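You operate a simulated robot arm through the tools that you are given. There is no shell and no other tool.

Carry out the task below with a simulated robot arm. There is one attempt and no reset: what you move stays moved.

## Task
Wind the paper back to 20 cm and return the slider there.
Fine: lift both iron blocks off on to the bare table first; push the orange lever to FREE before you wind.

It is judged by the outcome, as a careful person would: the job done as asked, and still so three seconds after it is handed in. It fails if anything else is knocked over, pushed out of place, dropped, spilled or broken.

## Robot
A 6-joint arm with a two-finger gripper, fixed in place. Base frame: the origin is on the floor under the middle of its stand, x ahead of it, y to its left, z up. Units: mm, degrees, N and s.
It reaches about 1637 mm from its shoulder. Its first joint turns from -166.0 to 166.0 degrees. Payload 3.43 kg.
The tool frame sits at the grasp point between the pads (the TCP): z along the fingers, y along the line on which they close. The tips reach 20 mm beyond it. The gripper opens to 190 mm; its body begins 248 mm behind the TCP.
Orientation is told as [roll, pitch, yaw] about the base's x, y, z axes, in that order, counted from this pose: with the fingers straight down and closing along the base's y, the tool's x points along the base's -x, its y along +y and its z along -z.

## Interface
- The arm moves only by the tool send_rows. Its argument "increments" is a list of rows, each a list of 2 entries, a list of its own where there are three numbers: the shift along the base's x, y, z in cm, then the turn, a rotation vector about the base's x, y, z in degrees. In form: [[[x, y, z], [ax, ay, az]], ...]. A call has 1 to 20 rows; each row is the pose to reach, as a shift and turn from the pose commanded when the call began. "gripper" is the gripper command, from -1 (shut) to 1 (fully open), values between in proportion, set as the call begins (left out, the last holds). Each row takes 0.2 s and may step no farther than 50 mm and 8.6 degrees from the row before; otherwise, or with a gripper value out of range, the whole call is refused. Where a pose cannot be reached the arm comes as near as it can. A force on the tool above 60 N (or 10 N above the force at the start of the call, whichever is more), or a blocked arm, ends the call early, and 0.2 s more pass. The fingers move at their own pace (about 45 mm/s each) and stop on an object; they squeeze with about 31 N. The grip force told is the motor's: it shows also when the fingers shut on nothing. Time passes only in rows, and 0.2 s behind the last, so rows that repeat a pose let the fingers close. It gives the time, the measured TCP pose, the force on the tool (base axes), the opening and the grip force at its end, in the units of the frame above (readings bear some noise), with the torque about the TCP (base axes, N m) and any sound that the robot's microphone picked up, and new pictures: "pictures" is both (left out), scene, wrist or none.
- Cameras (640 x 400 px; columns grow to the right, rows downward): "scene" is fixed at [219.2, -505.7, 1655.5]; the picture's right is [0.65, -0.76, 0.00], its down [-0.47, -0.40, -0.78] and it looks along [0.60, 0.51, -0.62] (base axes); focal length 373 px, centre (320, 200). "wrist" rides on the gripper at [70, -8, -288] in the tool frame; the picture's right is [0.12, 0.99, 0.00], its down [-0.96, 0.12, -0.25] and it looks along [-0.25, 0.03, 0.97] (tool axes); focal length 261 px, centre (320, 200). There is no depth. A picture from a camera that has moved, and an enlarged one, comes with that camera's place and axes in the base frame and with its lens. The place of the scene camera against the robot may be out by one fixed shift of up to 12 mm in any direction.
- move_column(by): slides the trunk up (or, below 0, down) by that many mm; the arm rides with it, the base frame stays. It gives what a move gives, with no picture.
- close_up(camera, box): a new picture of the part [left, top, right, bottom] of that camera's present view, enlarged. The clock stands still meanwhile.
- hand_in(): hands the job in; it is judged then, once.

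Nothing tells you positions but the pictures and the camera data. Unless the task says otherwise, let go and move clear before handing in.

The tools are called after ">>>" as a command line: name --argument value ..., lists and objects as JSON in quotes. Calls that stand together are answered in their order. send_rows: Moves the arm, as the interface text tells. Its arguments: {"type":"object","properties":{"increments":{"type":"array","items":{"type":"array"}},"gripper":{"type":"number"},"pictures":{"type":"string","enum":["both","scene","wrist","none"]}},"required":["increments"]} The other tools are called the same way: move_column (by) moves the trunk up or down; close_up (camera, box) takes an enlarged picture of a part of a camera's view; hand_in () hands the job in.

At the start:

```text
t: 0.0
tool_pos: [588.6, -23.0, 1300.4]
tcp_rot: [0.0, 0.0, 0.0]
contact_force: [-0.1, 0.0, -0.3]
torque: [-0.02, -0.03, 0.02]
gripper_width: 189.7
grasp_force: 0.1
trunk travel left (down, up): [-175.0, 65.0]
```

scene: 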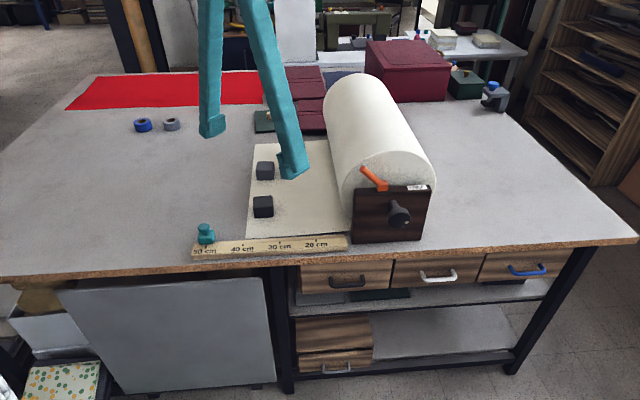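
wrist: 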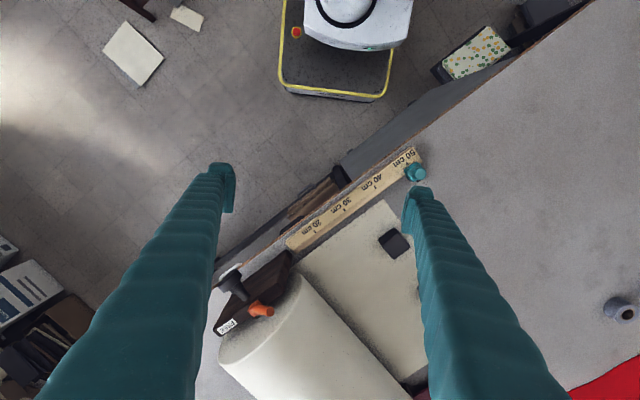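

I see a paper roll on a wooden stand with an orange lever and a black knob, a sheet unrolled to the left with two dark iron blocks on it, and a ruler with a teal slider at about 50 cm. I will look closer before moving.

>>> close_up --camera "scene" --box '[180, 120, 340, 270]'

>>> close_up --camera "scene" --box '[310, 130, 470, 270]'

>>> close_up --camera "wrist" --box '[200, 130, 440, 380]'

```text
2.67 times, centred on (260, 195) of scene
camera zoom: at [219.2, -505.7, 1655.5], right [0.65, -0.76, 0.0], down [-0.47, -0.4, -0.78], along [0.6, 0.51, -0.62], focal length 994 px, centre (480, 213)
```

zoom: 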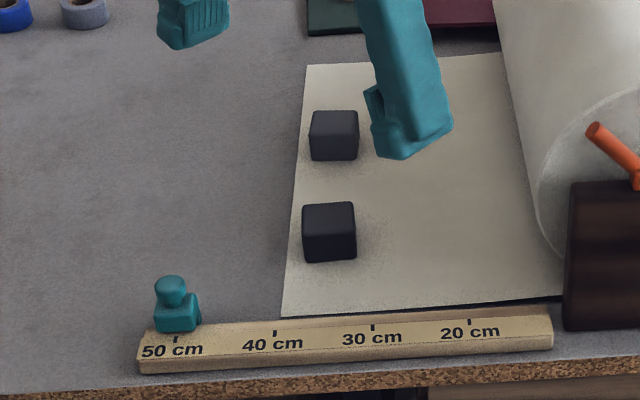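

```text
2.86 times, centred on (390, 200) of scene
camera zoom: at [219.2, -505.7, 1655.5], right [0.65, -0.76, 0.0], down [-0.47, -0.4, -0.78], along [0.6, 0.51, -0.62], focal length 1065 px, centre (120, 200)
```

zoom: 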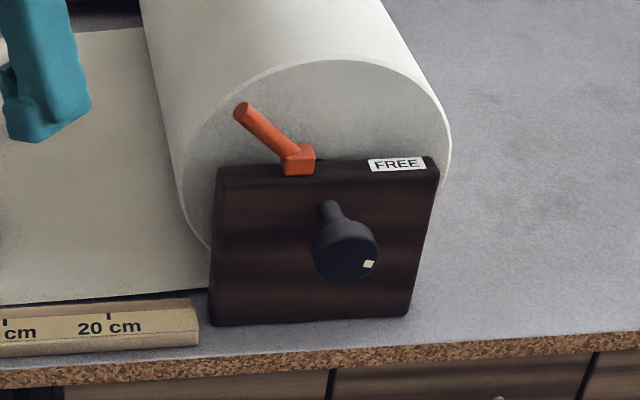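

```text
1.60 times, centred on (320, 255) of wrist
camera zoom: at [517.6, -31.8, 1588.8], right [-0.12, 0.99, 0.0], down [0.96, 0.12, 0.25], along [0.25, 0.03, -0.97], focal length 417 px, centre (320, 112)
```

zoom: 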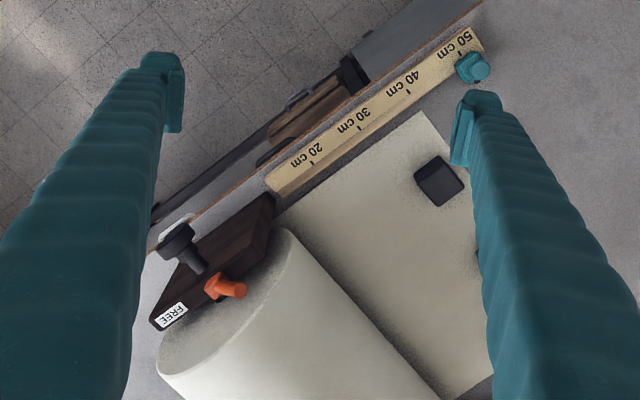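

The stand with roll, lever and knob is at the right of the table, the ruler's front edge runs about 45° to the base axes, and the two dark blocks lie near the paper's left edge, near (775,195) and (919,334). I'll first go above them with the gripper turned in line with the table, to measure better.

>>> send_rows --increments '[[[2.0, 2.5, 0], [0, 0, 6.5]], [[4.5, 5.5, 0], [0, 0, 13]], [[7.5, 9, 0], [0, 0, 19.5]], [[10.5, 12.5, 0], [0, 0, 26]], [[13.5, 16, 0], [0, 0, 32.5]], [[16.5, 19.5, 0], [0, 0, 39]], [[18.6, 21.8, 0], [0, 0, 45]], [[18.6, 21.8, 0], [0, 0, 45]]]' --gripper 1

```text
t: 1.8
tool_pos: [770.9, 193.2, 1295.5]
tcp_rot: [-0.1, -0.4, 45.1]
contact_force: [-0.3, 0.4, -1.0]
torque: [0.01, 0.09, -0.01]
gripper_width: 190.1
grasp_force: 0.0
out of reach, approached as far as the arm can: row 7, 8
trunk travel left (down, up): [-175.0, 65.0]
camera wrist: at [725.5, 138.3, 1582.0], right [-0.79, 0.62, 0.0], down [0.6, 0.76, 0.25], along [0.16, 0.2, -0.97], focal length 261 px, centre (320, 200)
```

scene: 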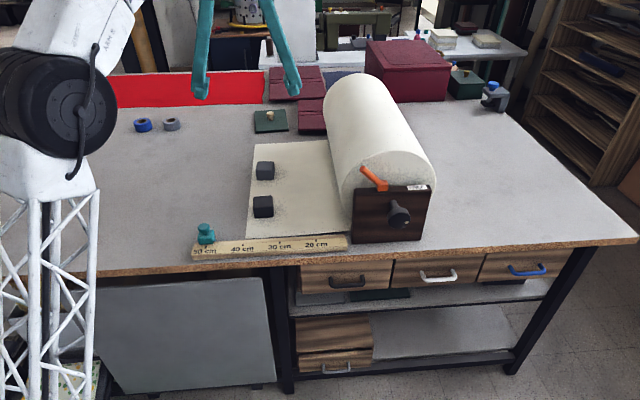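
wrist: 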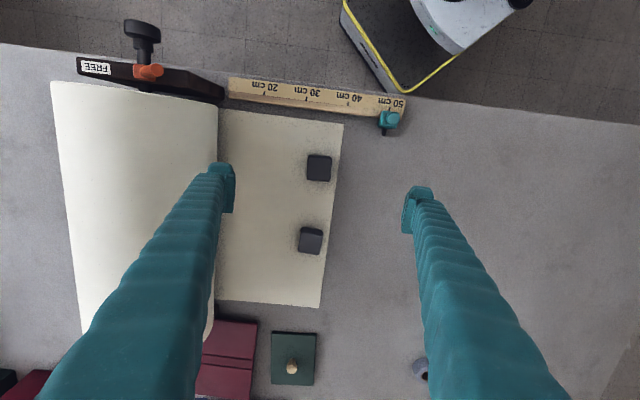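

The table is now seen squarely from above with both blocks, ruler, slider and stand in view. I'll take enlarged pictures for measuring.

>>> close_up --camera "wrist" --box '[210, 70, 430, 210]'

>>> close_up --camera "wrist" --box '[40, 0, 240, 125]'

>>> close_up --camera "wrist" --box '[200, 140, 440, 320]'

```text
2.86 times, centred on (320, 140) of wrist
camera zoom: at [725.5, 138.3, 1582.0], right [-0.79, 0.62, 0.0], down [0.6, 0.76, 0.25], along [0.16, 0.2, -0.97], focal length 745 px, centre (320, 371)
```

zoom: 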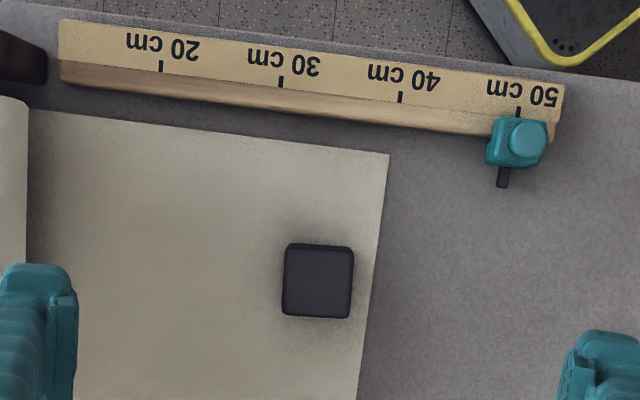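

```text
3.20 times, centred on (140, 62) of wrist
camera zoom: at [725.5, 138.3, 1582.0], right [-0.79, 0.62, 0.0], down [0.6, 0.76, 0.25], along [0.16, 0.2, -0.97], focal length 834 px, centre (896, 640)
```

zoom: 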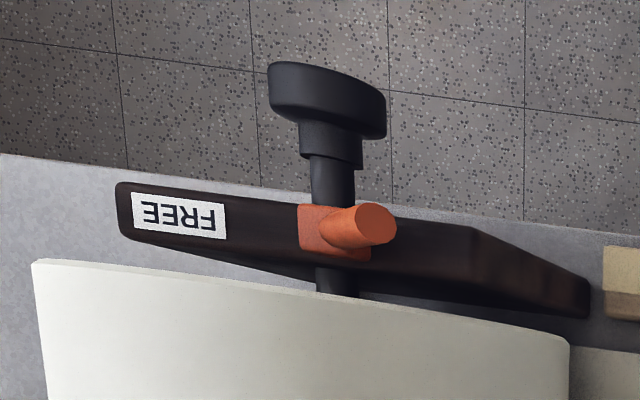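

```text
2.22 times, centred on (320, 230) of wrist
camera zoom: at [725.5, 138.3, 1582.0], right [-0.79, 0.62, 0.0], down [0.6, 0.76, 0.25], along [0.16, 0.2, -0.97], focal length 579 px, centre (320, 133)
```

zoom: 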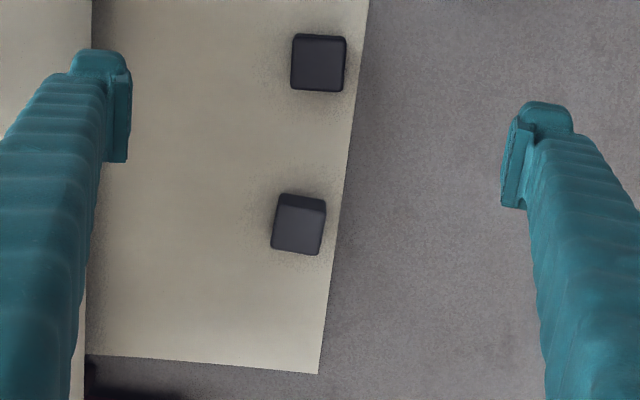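

Block B (nearer to the ruler) is about 58 mm square, near (784,205); block A is near (928,350); the ruler top is at z≈920 and the paper edge at about the 40 cm mark. I'll come down over block B for a closer look.

>>> send_rows --increments '[[[0.2, 0.2, -4], [0, 0, 1]], [[0.4, 0.4, -8], [0, 0, 2.5]], [[0.6, 0.6, -12], [0, 0, 4]], [[0.8, 0.8, -16], [0, 0, 5.5]], [[0.9, 1.0, -19], [0, 0, 7]], [[0.9, 1.0, -22], [0, 0, 7]], [[0.9, 1.0, -22], [0, 0, 7]]]' --pictures "both"

```text
t: 3.4
tool_pos: [781.0, 204.1, 1076.0]
tcp_rot: [0.0, 0.0, 52.0]
contact_force: [-0.2, -1.0, 0.8]
torque: [-0.02, 0.01, 0.01]
gripper_width: 190.0
grasp_force: 0.1
trunk travel left (down, up): [-175.0, 65.0]
camera wrist: at [743.5, 143.7, 1363.1], right [-0.86, 0.52, 0.0], down [0.5, 0.83, 0.25], along [0.13, 0.21, -0.97], focal length 261 px, centre (320, 200)
```

scene: 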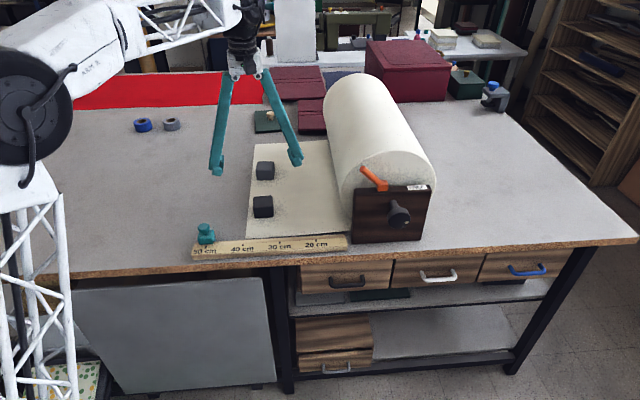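
wrist: 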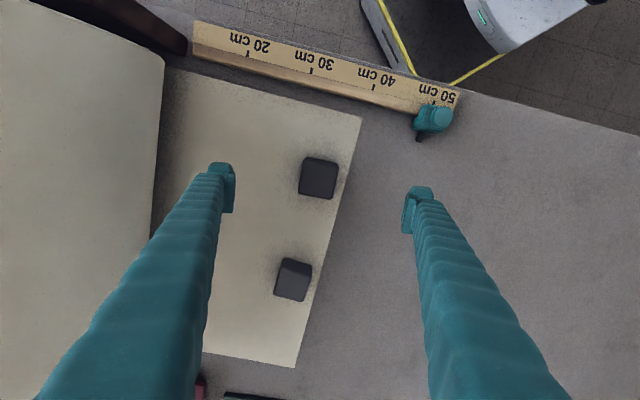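

The gripper is at z=1076 over block B's area. I'll zoom to measure the blocks' position and turn.

>>> close_up --camera "wrist" --box '[240, 130, 400, 230]'

>>> close_up --camera "wrist" --box '[220, 230, 380, 330]'

>>> close_up --camera "wrist" --box '[180, 10, 480, 197]'

```text
4.00 times, centred on (320, 180) of wrist
camera zoom: at [743.5, 143.7, 1363.1], right [-0.86, 0.52, 0.0], down [0.5, 0.83, 0.25], along [0.13, 0.21, -0.97], focal length 1043 px, centre (320, 280)
```

zoom: 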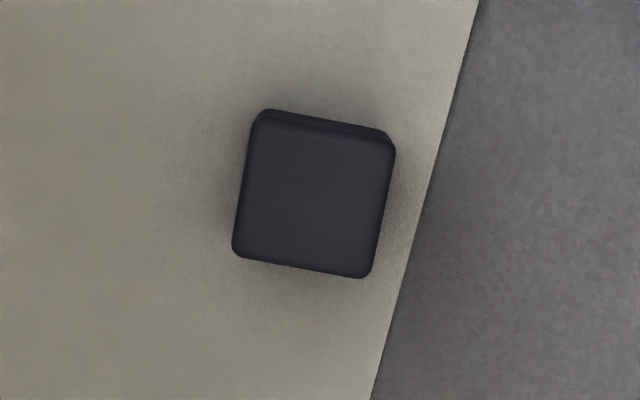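

```text
4.00 times, centred on (300, 280) of wrist
camera zoom: at [743.5, 143.7, 1363.1], right [-0.86, 0.52, 0.0], down [0.5, 0.83, 0.25], along [0.13, 0.21, -0.97], focal length 1043 px, centre (400, -120)
```

zoom: 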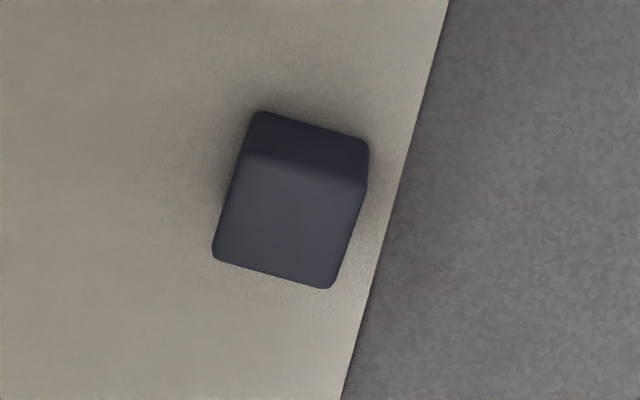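

```text
2.13 times, centred on (330, 104) of wrist
camera zoom: at [743.5, 143.7, 1363.1], right [-0.86, 0.52, 0.0], down [0.5, 0.83, 0.25], along [0.13, 0.21, -0.97], focal length 556 px, centre (299, 406)
```

zoom: 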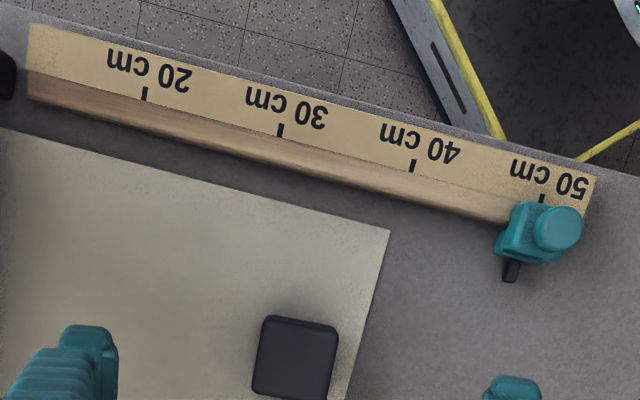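

Block B's centre is about (785,206.5), turned about 3° from the table, top near z 940; block A about (926.6,349). I'll descend over block B with the fingers open.

>>> send_rows --increments '[[[0.37, 0.24, -2], [0, 0, -2]], [[0.37, 0.24, -5], [0, 0, -4]], [[0.37, 0.24, -8], [0, 0, -4]], [[0.37, 0.24, -10.5], [0, 0, -4]], [[0.37, 0.24, -11.6], [0, 0, -4]], [[0.37, 0.24, -11.6], [0, 0, -4]]]' --gripper 0.3

```text
t: 4.8
tool_pos: [785.0, 206.5, 960.3]
tcp_rot: [-0.1, -0.1, 48.0]
contact_force: [0.1, 0.3, 0.1]
torque: [0.01, -0.02, 0.0]
gripper_width: 123.6
grasp_force: 0.2
trunk travel left (down, up): [-175.0, 65.0]
camera wrist: at [743.4, 148.9, 1247.2], right [-0.82, 0.58, 0.0], down [0.56, 0.79, 0.25], along [0.14, 0.2, -0.97], focal length 261 px, centre (320, 200)
```

scene: 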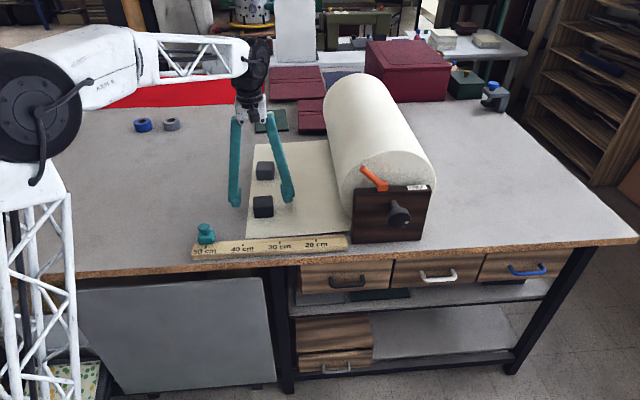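
wrist: 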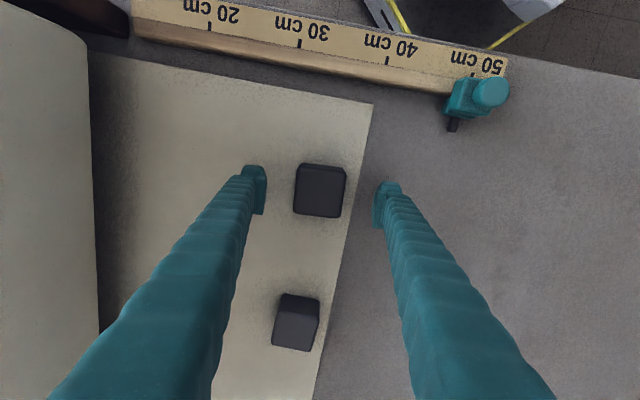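

The block sits centred between the fingers. I'll go down the last 30 mm.

>>> send_rows --increments '[[[0, 0, -1], [0, 0, 0]], [[0, 0, -2], [0, 0, 0]], [[0, 0, -2.6], [0, 0, 0]], [[0, 0, -3.0], [0, 0, 0]]]'

>>> close_up --camera "wrist" --box '[220, 130, 420, 255]'

>>> close_up --camera "scene" --box '[190, 110, 350, 270]'

```text
t: 5.8
tool_pos: [783.9, 207.0, 929.3]
tcp_rot: [-0.1, 0.1, 48.0]
contact_force: [0.4, -0.1, -0.5]
torque: [-0.01, 0.02, 0.0]
gripper_width: 123.6
grasp_force: 0.0
trunk travel left (down, up): [-175.0, 65.0]
camera wrist: at [743.3, 148.7, 1217.2], right [-0.82, 0.58, 0.0], down [0.56, 0.79, 0.25], along [0.14, 0.2, -0.97], focal length 261 px, centre (320, 200)
```

scene: 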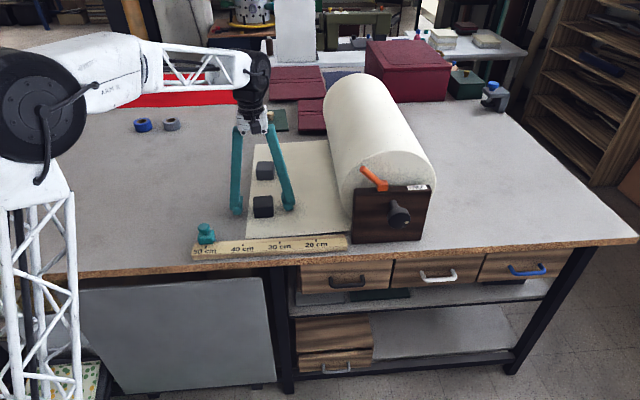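
wrist: 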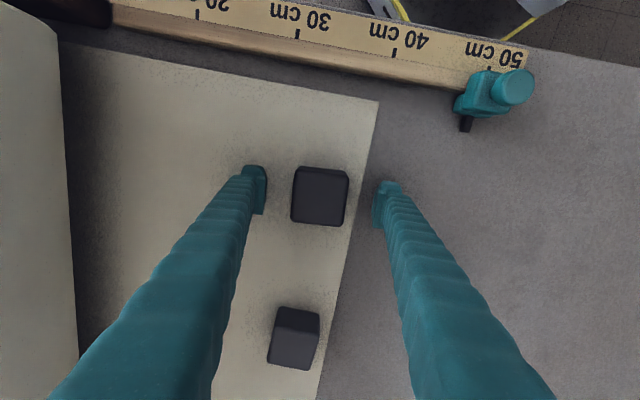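

```text
3.20 times, centred on (320, 192) of wrist
camera zoom: at [743.3, 148.7, 1217.2], right [-0.82, 0.58, 0.0], down [0.56, 0.79, 0.25], along [0.14, 0.2, -0.97], focal length 834 px, centre (320, 224)
```

zoom: 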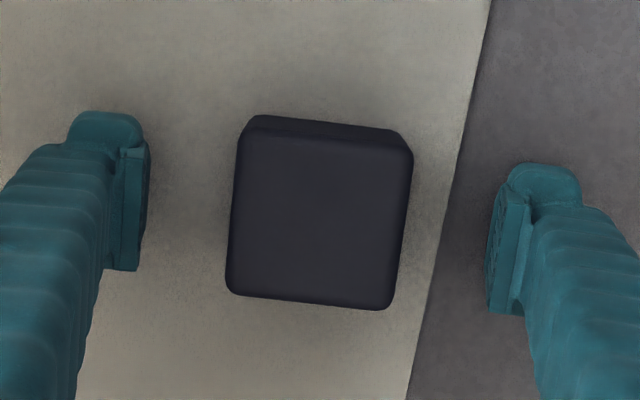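

```text
2.50 times, centred on (270, 190) of scene
camera zoom: at [219.2, -505.7, 1655.5], right [0.65, -0.76, 0.0], down [-0.47, -0.4, -0.78], along [0.6, 0.51, -0.62], focal length 932 px, centre (445, 225)
```

zoom: 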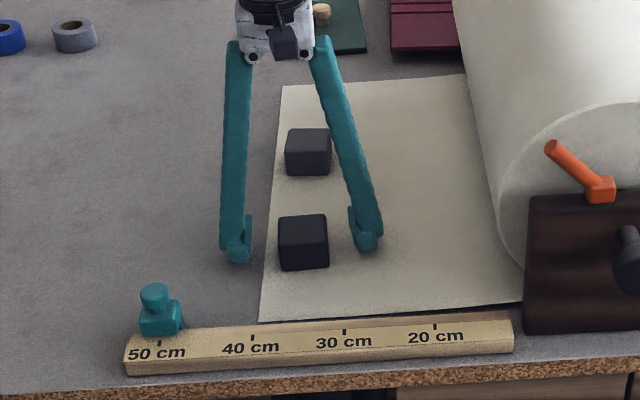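

The pads straddle the block at mid-height. Closing now.

>>> send_rows --increments '[[[0, 0, 0], [0, 0, 0]], [[0, 0, 0], [0, 0, 0]], [[0, 0, 0], [0, 0, 0]], [[0, 0, 0], [0, 0, 0]], [[0, 0, 0], [0, 0, 0]], [[0, 0, 0], [0, 0, 0]]]' --gripper -1

```text
t: 7.2
tool_pos: [786.1, 206.2, 929.9]
tcp_rot: [-0.1, 0.0, 48.0]
contact_force: [3.5, -2.1, 1.7]
torque: [-0.03, -0.06, 0.03]
gripper_width: 59.4
grasp_force: 30.9
trunk travel left (down, up): [-175.0, 65.0]
camera wrist: at [743.5, 148.3, 1217.3], right [-0.82, 0.58, 0.0], down [0.56, 0.79, 0.25], along [0.14, 0.2, -0.97], focal length 261 px, centre (320, 200)
```

scene: 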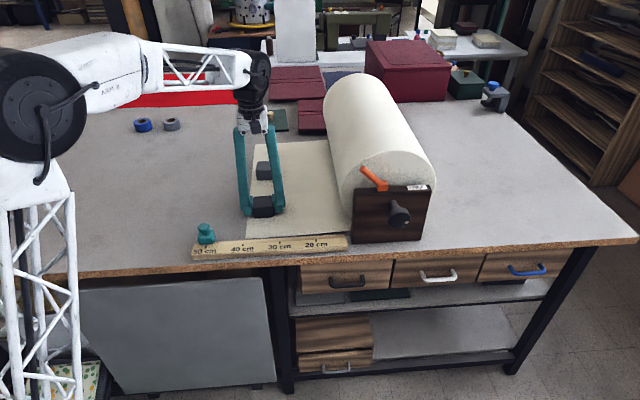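
wrist: 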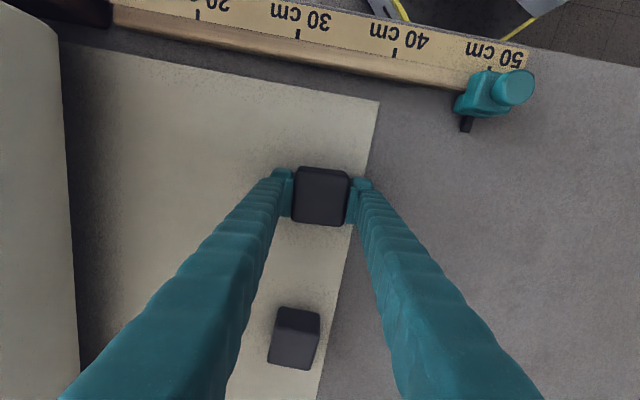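

Gripped at 59.4 mm width with 31 N. I'll lift a little and check the weight.

>>> send_rows --increments '[[[0, 0, 0.4], [0, 0, 0]], [[0, 0, 0.9], [0, 0, 0]], [[0, 0, 1.5], [0, 0, 0]], [[0, 0, 2.0], [0, 0, 0]], [[0, 0, 2.0], [0, 0, 0]]]'

```text
t: 8.4
tool_pos: [784.5, 206.4, 948.7]
tcp_rot: [0.0, 0.0, 47.9]
contact_force: [0.4, -0.9, -9.3]
torque: [0.0, 0.01, -0.01]
gripper_width: 59.4
grasp_force: 30.8
trunk travel left (down, up): [-175.0, 65.0]
camera wrist: at [743.7, 148.7, 1237.0], right [-0.82, 0.58, 0.0], down [0.56, 0.79, 0.25], along [0.14, 0.2, -0.97], focal length 261 px, centre (320, 200)
```

scene: 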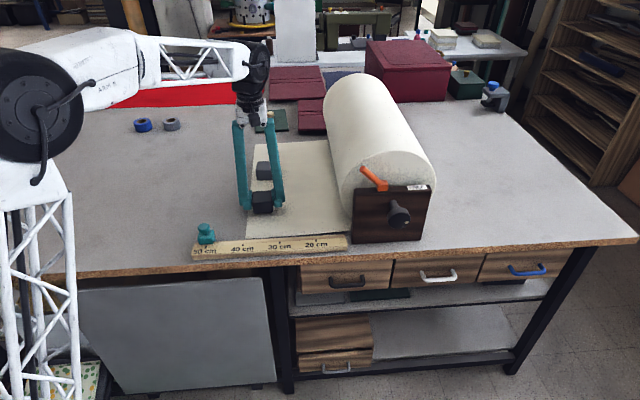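
wrist: 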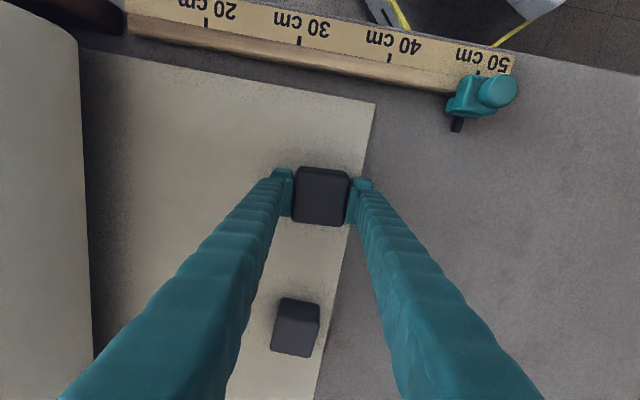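

The block weighs about 1 kg and holds firmly. I'll lift it and carry it left, clear of the paper, to bare table around (610,380).

>>> send_rows --increments '[[[0, 0, 2], [0, 0, 0]], [[0, 0, 4], [0, 0, 0]], [[-1, 1, 5], [0, 0, 0]], [[-3, 3, 5], [0, 0, 0]], [[-5.4, 5.4, 5], [0, 0, 0]], [[-7.8, 7.8, 5], [0, 0, 0]], [[-10.2, 10.2, 5], [0, 0, 0]], [[-12.6, 12.6, 5], [0, 0, 0]], [[-15, 15, 5], [0, 0, 0]], [[-16.6, 16.6, 5], [0, 0, 0]], [[-17.4, 17.4, 5], [0, 0, 0]], [[-17.4, 17.4, 5], [0, 0, 0]]]'

```text
t: 11.0
tool_pos: [609.5, 380.7, 997.4]
tcp_rot: [0.1, 0.0, 48.0]
contact_force: [-0.3, 0.0, -8.8]
torque: [-0.01, 0.0, -0.02]
gripper_width: 59.5
grasp_force: 30.8
trunk travel left (down, up): [-175.0, 65.0]
camera wrist: at [568.8, 323.4, 1286.6], right [-0.82, 0.58, 0.0], down [0.56, 0.79, 0.25], along [0.14, 0.2, -0.97], focal length 261 px, centre (320, 200)
```

scene: 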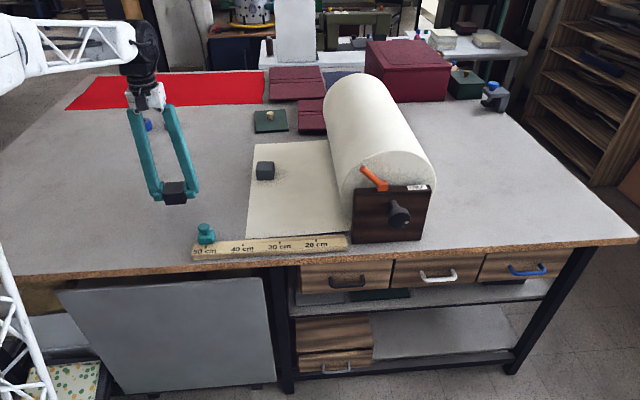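
wrist: 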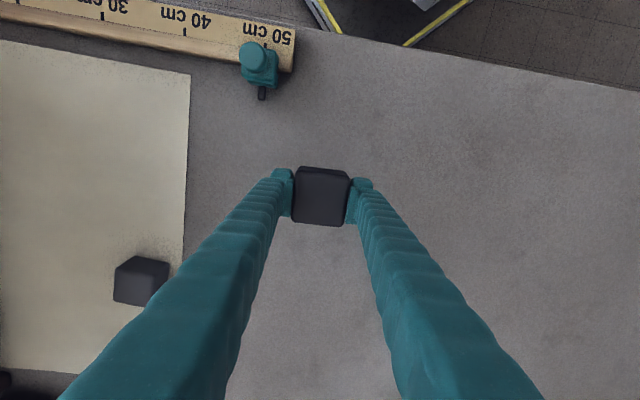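

Over bare table now. I'll lower it to just above the surface, then gently onto it.

>>> send_rows --increments '[[[0, 0, -2], [0, 0, 0]], [[0, 0, -4], [0, 0, 0]], [[0, 0, -5.5], [0, 0, 0]], [[0, 0, -6.3], [0, 0, 0]], [[0, 0, -6.6], [0, 0, 0]], [[0, 0, -6.6], [0, 0, 0]]]' --pictures "none"

```text
t: 12.4
tool_pos: [610.7, 380.1, 932.8]
tcp_rot: [0.1, 0.1, 48.0]
contact_force: [0.1, 0.8, -8.9]
torque: [0.0, -0.01, 0.03]
gripper_width: 59.0
grasp_force: 31.2
trunk travel left (down, up): [-175.0, 65.0]
```

>>> send_rows --increments '[[[0, 0, -0.1], [0, 0, 0]], [[0, 0, -0.2], [0, 0, 0]], [[0, 0, -0.25], [0, 0, 0]]]' --pictures "none"

```text
t: 13.2
tool_pos: [609.9, 379.7, 930.1]
tcp_rot: [0.0, 0.0, 47.8]
contact_force: [0.2, 0.0, -8.3]
torque: [0.0, 0.0, 0.02]
gripper_width: 59.4
grasp_force: 31.0
trunk travel left (down, up): [-175.0, 65.0]
```

Still carrying the weight, so I'll go down in half-millimetre steps until the table takes it.

>>> send_rows --increments '[[[0, 0, -0.05], [0, 0, 0]], [[0, 0, -0.1], [0, 0, 0]]]' --pictures "none"

```text
t: 13.8
tool_pos: [611.9, 380.5, 929.3]
tcp_rot: [0.1, 0.0, 47.9]
contact_force: [0.1, 0.4, -7.5]
torque: [-0.03, -0.04, -0.03]
gripper_width: 59.3
grasp_force: 30.3
trunk travel left (down, up): [-175.0, 65.0]
```

>>> send_rows --increments '[[[0, 0, -0.05], [0, 0, 0]], [[0, 0, -0.1], [0, 0, 0]]]' --pictures "wrist"

```text
t: 14.4
tool_pos: [610.5, 380.4, 930.3]
tcp_rot: [0.0, 0.1, 48.1]
contact_force: [0.2, 0.6, 2.8]
torque: [-0.2, 0.33, -0.01]
gripper_width: 59.1
grasp_force: 31.1
trunk travel left (down, up): [-175.0, 65.0]
camera wrist: at [569.0, 322.8, 1217.4], right [-0.82, 0.58, 0.0], down [0.56, 0.79, 0.25], along [0.14, 0.2, -0.97], focal length 261 px, centre (320, 200)
```

wrist: 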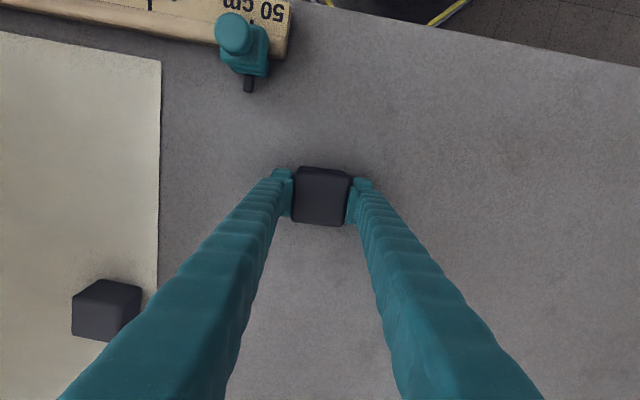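

The table carries the block now. Opening the fingers and rising straight up.

>>> send_rows --increments '[[[0, 0, 0], [0, 0, 0]], [[0, 0, 0], [0, 0, 0]], [[0, 0, 0], [0, 0, 0]], [[0, 0, 0], [0, 0, 0]]]' --gripper 0.1 --pictures "wrist"

```text
t: 15.4
tool_pos: [611.4, 380.5, 930.1]
tcp_rot: [0.0, 0.0, 48.0]
contact_force: [-0.5, 0.1, -0.4]
torque: [0.01, -0.01, 0.01]
gripper_width: 104.4
grasp_force: 0.0
trunk travel left (down, up): [-175.0, 65.0]
camera wrist: at [569.1, 322.8, 1216.8], right [-0.82, 0.58, 0.0], down [0.56, 0.79, 0.25], along [0.14, 0.2, -0.97], focal length 261 px, centre (320, 200)
```

wrist: 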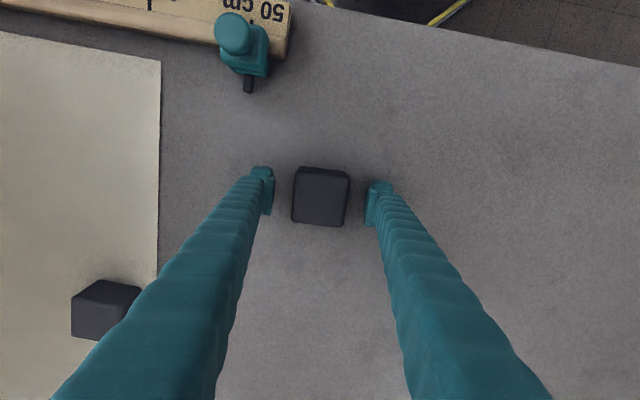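

Block B stands on the bare table. Now I'll rise and go over to block A.

>>> send_rows --increments '[[[0, 0, 3], [0, 0, 0]], [[0, 0, 6.5], [0, 0, 0]], [[2, -0.2, 10], [0, 0, 0]], [[6, -0.6, 10], [0, 0, -1.5]], [[10.5, -1.0, 10], [0, 0, -3]], [[15, -1.5, 10], [0, 0, -4.5]], [[19.5, -1.9, 10], [0, 0, -6]], [[24, -2.4, 10], [0, 0, -6.2]], [[28.5, -2.8, 10], [0, 0, -6.2]], [[31, -3.1, 10], [0, 0, -6.2]], [[31.6, -3.15, 9], [0, 0, -6.2]], [[31.6, -3.15, 7], [0, 0, -6.2]], [[31.6, -3.15, 7], [0, 0, -6.2]]]' --gripper 0.3

>>> close_up --camera "wrist" --box '[220, 130, 420, 255]'

```text
t: 18.2
tool_pos: [928.3, 348.3, 997.6]
tcp_rot: [0.1, 0.0, 41.8]
contact_force: [0.2, 0.4, -0.3]
torque: [-0.03, 0.01, 0.03]
gripper_width: 123.5
grasp_force: 0.1
trunk travel left (down, up): [-175.0, 65.0]
camera wrist: at [880.1, 296.0, 1286.0], right [-0.75, 0.66, 0.0], down [0.64, 0.73, 0.25], along [0.16, 0.19, -0.97], focal length 261 px, centre (320, 200)
```

scene: 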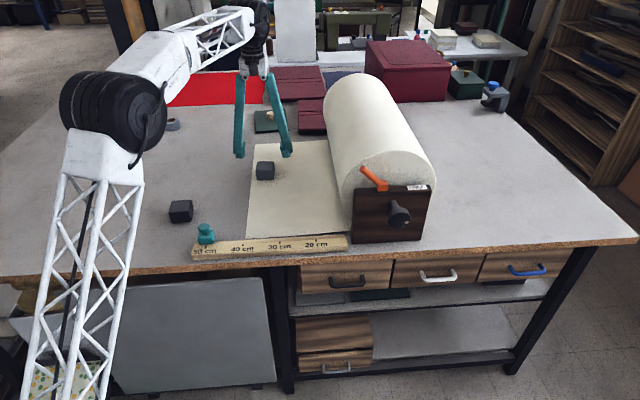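
wrist: 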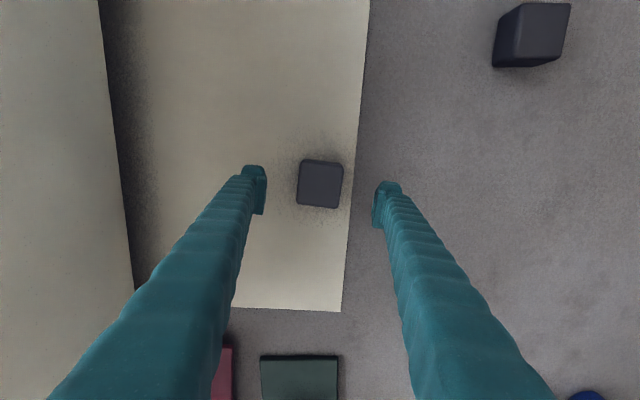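

```text
3.20 times, centred on (320, 192) of wrist
camera zoom: at [880.1, 296.0, 1286.0], right [-0.75, 0.66, 0.0], down [0.64, 0.73, 0.25], along [0.16, 0.19, -0.97], focal length 834 px, centre (320, 224)
```

zoom: 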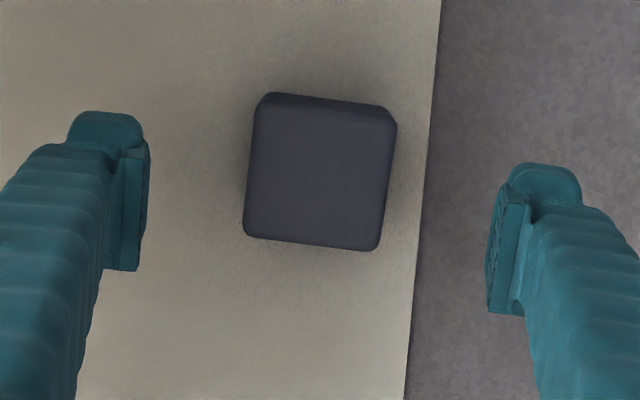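

Block A is centred between the fingers as well. I'll descend 69 mm around it.

>>> send_rows --increments '[[[-0.1, -0.1, -2.5], [0, 0, 0]], [[-0.1, -0.1, -4.5], [0, 0, 0]], [[-0.1, -0.1, -6], [0, 0, 0]], [[-0.1, -0.1, -6.7], [0, 0, 0]], [[-0.1, -0.1, -6.8], [0, 0, 0]]]' --pictures "wrist"

```text
t: 19.4
tool_pos: [925.2, 347.9, 929.6]
tcp_rot: [0.0, -0.1, 41.8]
contact_force: [-0.8, 0.3, 0.4]
torque: [0.0, -0.01, -0.01]
gripper_width: 123.3
grasp_force: 0.0
trunk travel left (down, up): [-175.0, 65.0]
camera wrist: at [878.2, 294.9, 1217.9], right [-0.75, 0.66, 0.0], down [0.64, 0.73, 0.25], along [0.16, 0.19, -0.97], focal length 261 px, centre (320, 200)
```

wrist: 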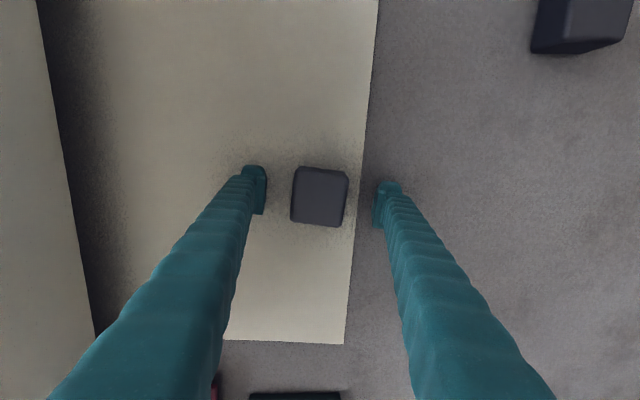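

>>> send_rows --increments '[[[0, 0, 0], [0, 0, 0]], [[0, 0, 0], [0, 0, 0]], [[0, 0, 0], [0, 0, 0]], [[0, 0, 0], [0, 0, 0]], [[0, 0, 0], [0, 0, 0]], [[0, 0, 0], [0, 0, 0]]]' --gripper -1 --pictures "none"

```text
t: 20.8
tool_pos: [925.8, 349.0, 931.5]
tcp_rot: [-0.1, 0.0, 41.8]
contact_force: [4.0, -2.5, 2.0]
torque: [0.0, -0.11, -0.08]
gripper_width: 59.4
grasp_force: 30.8
trunk travel left (down, up): [-175.0, 65.0]
```

Gripped. I'll lift and carry it the same way to about (756,519).

>>> send_rows --increments '[[[0, 0, 0.6], [0, 0, 0]], [[0, 0, 1.6], [0, 0, 0]], [[0, 0, 3], [0, 0, 0]], [[0, 0, 5], [0, 0, 0]], [[0, 0, 7], [0, 0, 0]], [[-1.5, 1.5, 7], [0, 0, 0]], [[-3.5, 3.5, 7], [0, 0, 0]], [[-6, 6, 7], [0, 0, 0]], [[-8.5, 8.5, 7], [0, 0, 0]], [[-11, 11, 7], [0, 0, 0]], [[-13.5, 13.5, 7], [0, 0, 0]], [[-15.5, 15.5, 7], [0, 0, 0]], [[-16.6, 16.6, 7], [0, 0, 0]], [[-17, 17, 7], [0, 0, 0]], [[-17, 17, 7], [0, 0, 0]]]'

```text
t: 24.0
tool_pos: [754.8, 517.7, 999.9]
tcp_rot: [0.0, 0.1, 41.7]
contact_force: [-0.2, -0.2, -8.9]
torque: [0.01, -0.01, -0.01]
gripper_width: 59.0
grasp_force: 30.9
trunk travel left (down, up): [-175.0, 65.0]
camera wrist: at [708.0, 465.5, 1288.2], right [-0.75, 0.66, 0.0], down [0.64, 0.73, 0.25], along [0.16, 0.19, -0.97], focal length 261 px, centre (320, 200)
```

scene: 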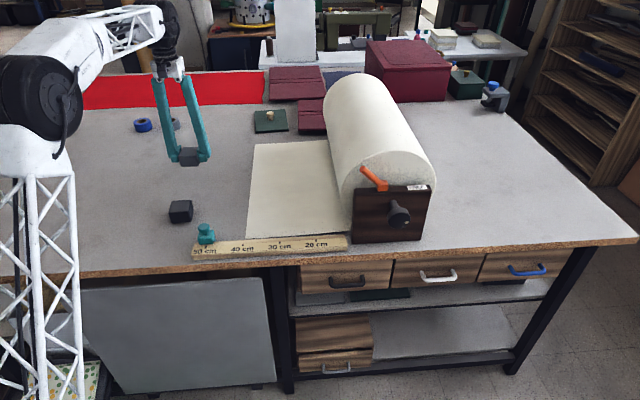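
wrist: 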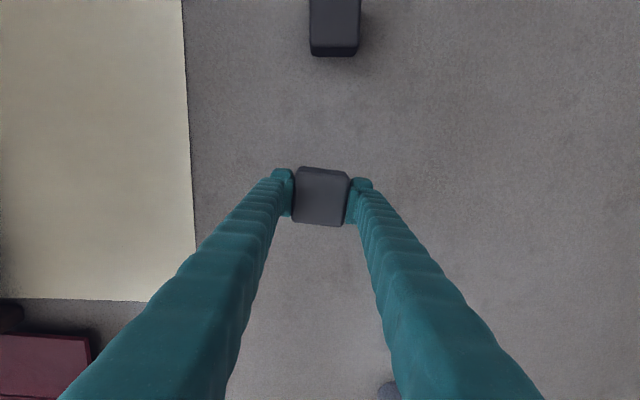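

Bare table beneath. Lowering it.

>>> send_rows --increments '[[[0, 0, -2], [0, 0, 0]], [[0, 0, -4], [0, 0, 0]], [[0, 0, -5.6], [0, 0, 0]], [[0, 0, -6.5], [0, 0, 0]], [[0, 0, -6.85], [0, 0, 0]], [[0, 0, -6.9], [0, 0, 0]]]' --pictures "none"

>>> send_rows --increments '[[[0, 0, -0.05], [0, 0, 0]], [[0, 0, -0.1], [0, 0, 0]]]' --pictures "none"

```text
t: 25.4
tool_pos: [755.2, 518.2, 932.5]
tcp_rot: [0.0, 0.0, 41.7]
contact_force: [0.2, -0.8, -8.8]
torque: [0.01, 0.01, -0.06]
gripper_width: 59.2
grasp_force: 31.2
trunk travel left (down, up): [-175.0, 65.0]
```

```text
t: 26.0
tool_pos: [755.6, 518.2, 930.8]
tcp_rot: [-0.1, 0.0, 41.8]
contact_force: [-1.1, -1.6, -5.4]
torque: [0.04, -0.05, 0.02]
gripper_width: 59.2
grasp_force: 30.8
trunk travel left (down, up): [-175.0, 65.0]
```

>>> send_rows --increments '[[[0, 0, -0.05], [0, 0, 0]], [[0, 0, -0.1], [0, 0, 0]]]' --pictures "none"

```text
t: 26.6
tool_pos: [756.6, 518.0, 931.0]
tcp_rot: [0.0, -0.3, 41.8]
contact_force: [1.7, 1.6, 7.1]
torque: [-0.22, 0.28, -0.09]
gripper_width: 59.5
grasp_force: 31.7
trunk travel left (down, up): [-175.0, 65.0]
```

The table carries the block. Opening and rising clear.

>>> send_rows --increments '[[[0, 0, 0], [0, 0, 0]], [[0, 0, 0], [0, 0, 0]], [[0, 0, 0], [0, 0, 0]], [[0, 0, 0], [0, 0, 0]]]' --gripper 0.2 --pictures "none"

>>> send_rows --increments '[[[0, 0, 3], [0, 0, 0]], [[0, 0, 7], [0, 0, 0]], [[0, 0, 11], [0, 0, 0]], [[0, 0, 15], [0, 0, 0]], [[0, 0, 19], [0, 0, 0]], [[0, 0, 23], [0, 0, 0]]]'

```text
t: 27.6
tool_pos: [755.9, 517.9, 929.4]
tcp_rot: [0.1, 0.0, 41.7]
contact_force: [0.6, 0.4, -0.1]
torque: [-0.01, 0.0, -0.02]
gripper_width: 114.0
grasp_force: 0.1
trunk travel left (down, up): [-175.0, 65.0]
```

```text
t: 29.0
tool_pos: [755.0, 518.0, 1159.3]
tcp_rot: [0.0, 0.1, 41.9]
contact_force: [-0.3, -0.7, 0.3]
torque: [0.05, -0.03, -0.02]
gripper_width: 114.1
grasp_force: 0.0
trunk travel left (down, up): [-175.0, 65.0]
camera wrist: at [708.5, 465.3, 1447.7], right [-0.75, 0.66, 0.0], down [0.64, 0.73, 0.25], along [0.16, 0.18, -0.97], focal length 261 px, centre (320, 200)
```

scene: 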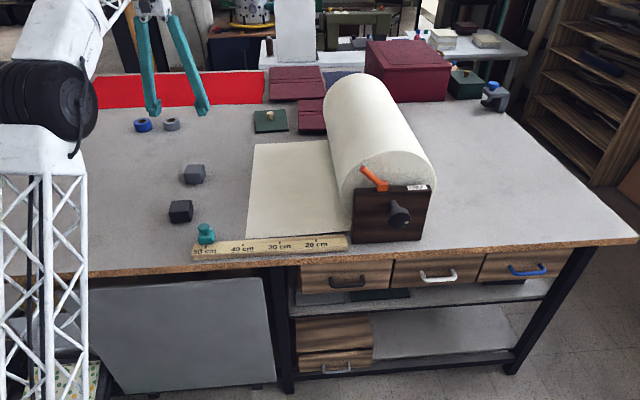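
wrist: 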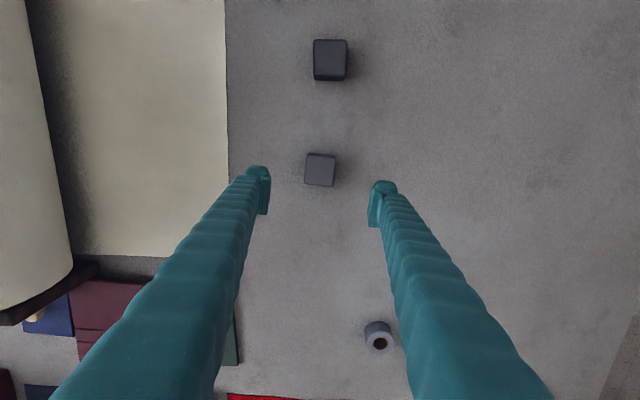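

Both blocks are on the bare table. Now the lever: its pivot is about (912,-132,1090) with the tip at (868,-88,1145), and the fingers should come in horizontally from the front of the stand, so I'll first move over to the front.

>>> send_rows --increments '[[[0, -2, 1], [0, 0, 0]], [[0, -6, 3], [0, 0, 0.5]], [[-0.4, -10, 5], [0, 0, 1]], [[-0.8, -14.3, 7], [0, 0, 1.5]], [[-1, -18.6, 7], [0, 0, 2]], [[-1.2, -22.9, 7], [0, 0, 2.5]], [[-1.4, -27.2, 7], [0, 0, 3]], [[-1.6, -31.5, 7], [0, 0, 3.4]], [[-1.8, -35.8, 7], [0, 0, 3.4]], [[-2, -40, 7], [0, 0, 3.4]], [[-2, -44, 7], [0, 0, 3.4]], [[-2, -46, 7], [0, 0, 3.4]]]' --gripper -1

```text
t: 31.6
tool_pos: [737.2, 58.4, 1230.4]
tcp_rot: [-0.1, -0.1, 45.2]
contact_force: [0.1, 0.4, 0.9]
torque: [-0.11, -0.02, 0.02]
gripper_width: 0.3
grasp_force: 31.0
trunk travel left (down, up): [-175.0, 65.0]
camera wrist: at [692.2, 1.9, 1517.8], right [-0.79, 0.61, 0.0], down [0.6, 0.76, 0.25], along [0.15, 0.2, -0.97], focal length 261 px, centre (320, 200)
```

scene: 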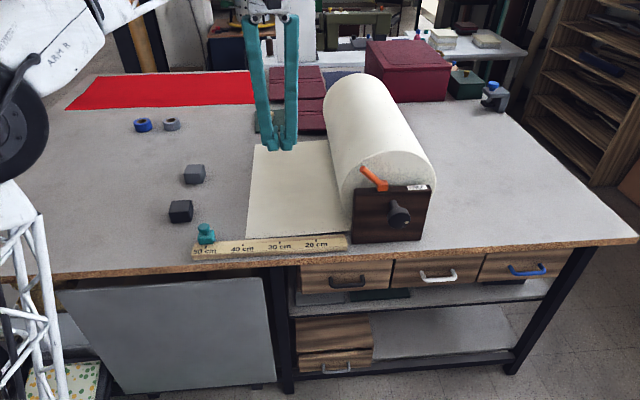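
wrist: 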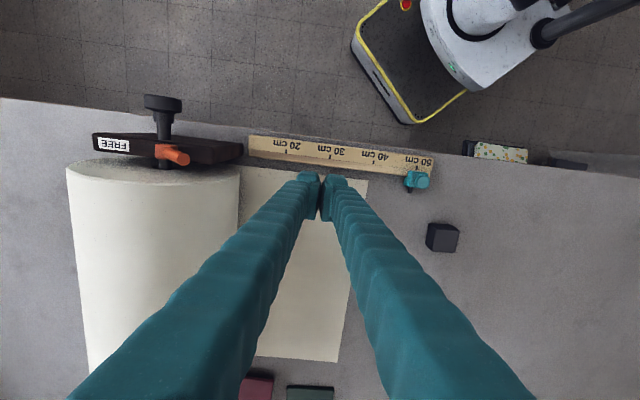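

Gripper closed. Now I'll pitch the fingers up to point horizontally at the stand while moving in front of it, at safe height.

>>> send_rows --increments '[[[0, -1.5, 0], [5.33, -5.28, 0]], [[0, -3, 0], [10.66, -10.55, 0]], [[0.1, -4.8, 0], [15.99, -15.83, 0]], [[0.2, -6.4, 0], [21.32, -21.1, 0]], [[0.3, -8, 0], [26.65, -26.4, 0]], [[0.3, -9.6, 0], [31.98, -31.65, 0]], [[0.3, -11.2, 0], [37.3, -36.9, 0]], [[0.4, -12.8, 0], [42.6, -42.2, 0]], [[0.4, -14.4, 0], [48.0, -47.5, 0]], [[0.5, -16, 0], [53.3, -52.75, 0]], [[0.5, -17.6, 0], [58.6, -58.0, 0]], [[0.5, -19.2, 0], [63.97, -63.3, 0]], [[0.5, -19.2, 0], [63.97, -63.3, 0]]]'

```text
t: 34.4
tool_pos: [739.5, -135.8, 1229.4]
tcp_rot: [130.0, -89.8, -84.7]
contact_force: [0.1, 0.1, -0.2]
torque: [0.0, 0.0, 0.03]
gripper_width: 0.0
grasp_force: 31.2
trunk travel left (down, up): [-175.0, 65.0]
camera wrist: at [543.8, -344.7, 1159.0], right [-0.71, 0.7, -0.12], down [-0.26, -0.1, 0.96], along [0.66, 0.71, 0.25], focal length 261 px, centre (320, 200)
```

scene: 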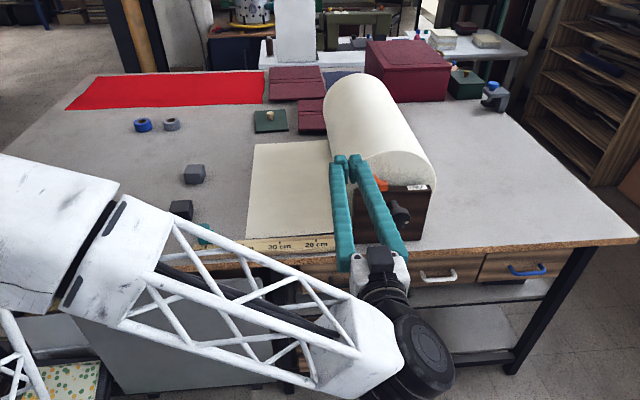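
wrist: 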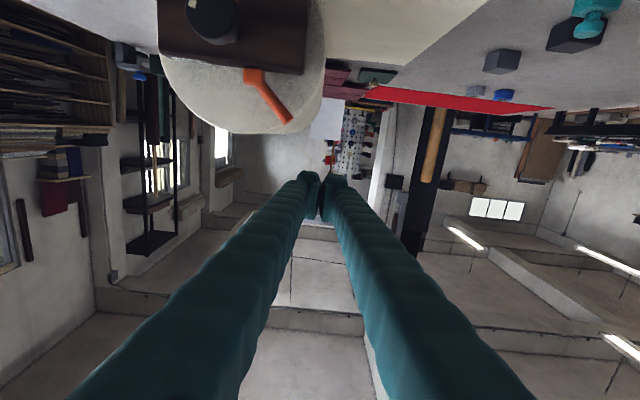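

The fingers now point horizontally toward the stand (the wrist picture is upside down). I'll zoom to measure lever, knob and plate from this front view.

>>> close_up --camera "wrist" --box '[140, 0, 340, 140]'

>>> close_up --camera "scene" --box '[320, 140, 450, 260]'

```text
2.86 times, centred on (240, 70) of wrist
camera zoom: at [543.8, -344.7, 1159.0], right [-0.71, 0.7, -0.12], down [-0.26, -0.1, 0.96], along [0.66, 0.71, 0.25], focal length 745 px, centre (549, 571)
```

zoom: 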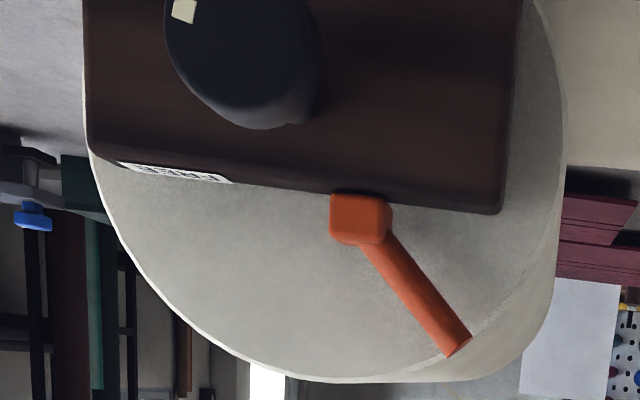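

```text
3.33 times, centred on (385, 200) of scene
camera zoom: at [219.2, -505.7, 1655.5], right [0.65, -0.76, 0.0], down [-0.47, -0.4, -0.78], along [0.6, 0.51, -0.62], focal length 1242 px, centre (103, 200)
```

zoom: 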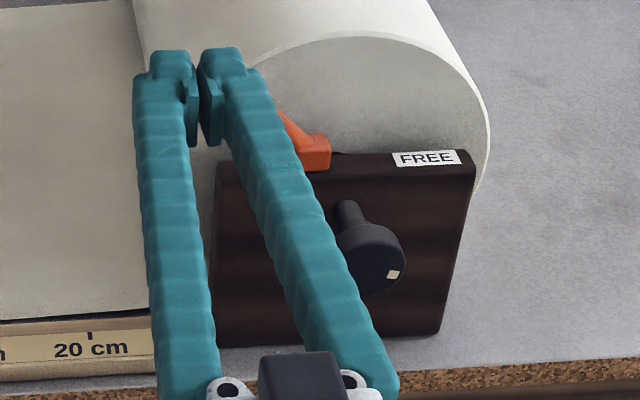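

The lever measures as expected: pivot near (909,-130,1093), tip near (868,-88,1146), leaning away from FREE. I'll lower the closed fingers to z≈1135, then move in beside the lever on its outer side.

>>> send_rows --increments '[[[0, 0, -3], [0, 0, 0]], [[0, 0, -6.5], [0, 0, 0]], [[0, 0, -9.3], [0, 0, 0]], [[1.5, 1.5, -9.3], [0, 0, 0]], [[3.5, 3.5, -9.3], [0, 0, 0]], [[5.5, 5.55, -9.3], [0, 0, 0]], [[7.2, 7.3, -9.3], [0, 0, 0]], [[8.2, 8.3, -9.3], [0, 0, 0]], [[8.2, 8.3, -9.3], [0, 0, 0]]]'

>>> close_up --camera "wrist" --box '[160, 60, 420, 240]'

>>> close_up --camera "scene" --box '[320, 130, 450, 250]'

```text
t: 36.4
tool_pos: [823.8, -51.9, 1136.7]
tcp_rot: [87.9, -89.9, -42.7]
contact_force: [-0.7, 0.2, 0.7]
torque: [-0.02, -0.01, -0.02]
gripper_width: 0.0
grasp_force: 30.5
trunk travel left (down, up): [-175.0, 65.0]
camera wrist: at [625.8, -261.4, 1066.8], right [-0.71, 0.7, -0.12], down [-0.25, -0.1, 0.96], along [0.66, 0.71, 0.25], focal length 261 px, centre (320, 200)
```

scene: 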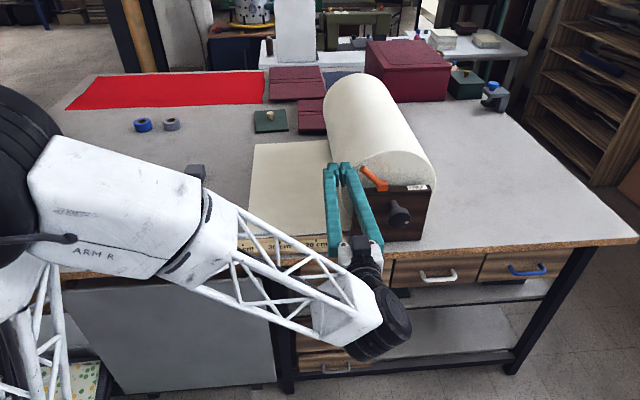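
wrist: 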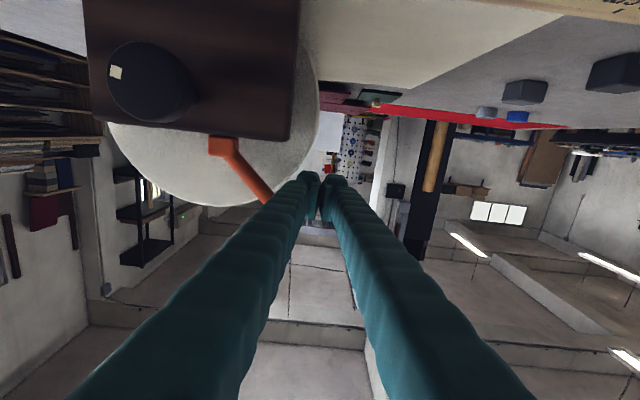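

```text
2.22 times, centred on (290, 150) of wrist
camera zoom: at [625.8, -261.4, 1066.8], right [-0.71, 0.7, -0.12], down [-0.25, -0.1, 0.96], along [0.66, 0.71, 0.25], focal length 579 px, centre (387, 311)
```

zoom: 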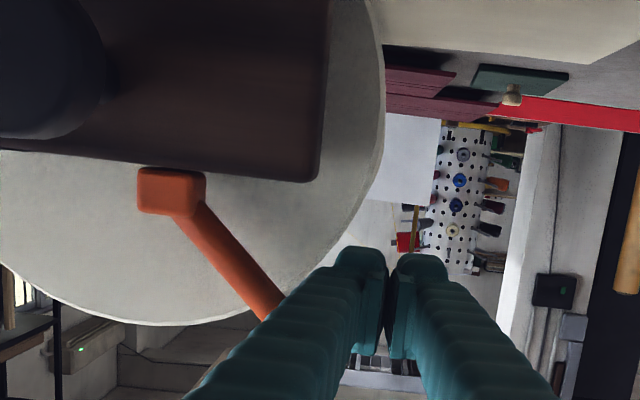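

```text
3.33 times, centred on (385, 190) of scene
camera zoom: at [219.2, -505.7, 1655.5], right [0.65, -0.76, 0.0], down [-0.47, -0.4, -0.78], along [0.6, 0.51, -0.62], focal length 1242 px, centre (103, 233)
```

zoom: 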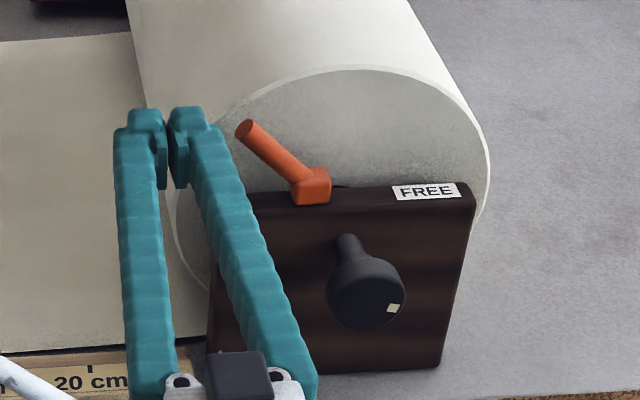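

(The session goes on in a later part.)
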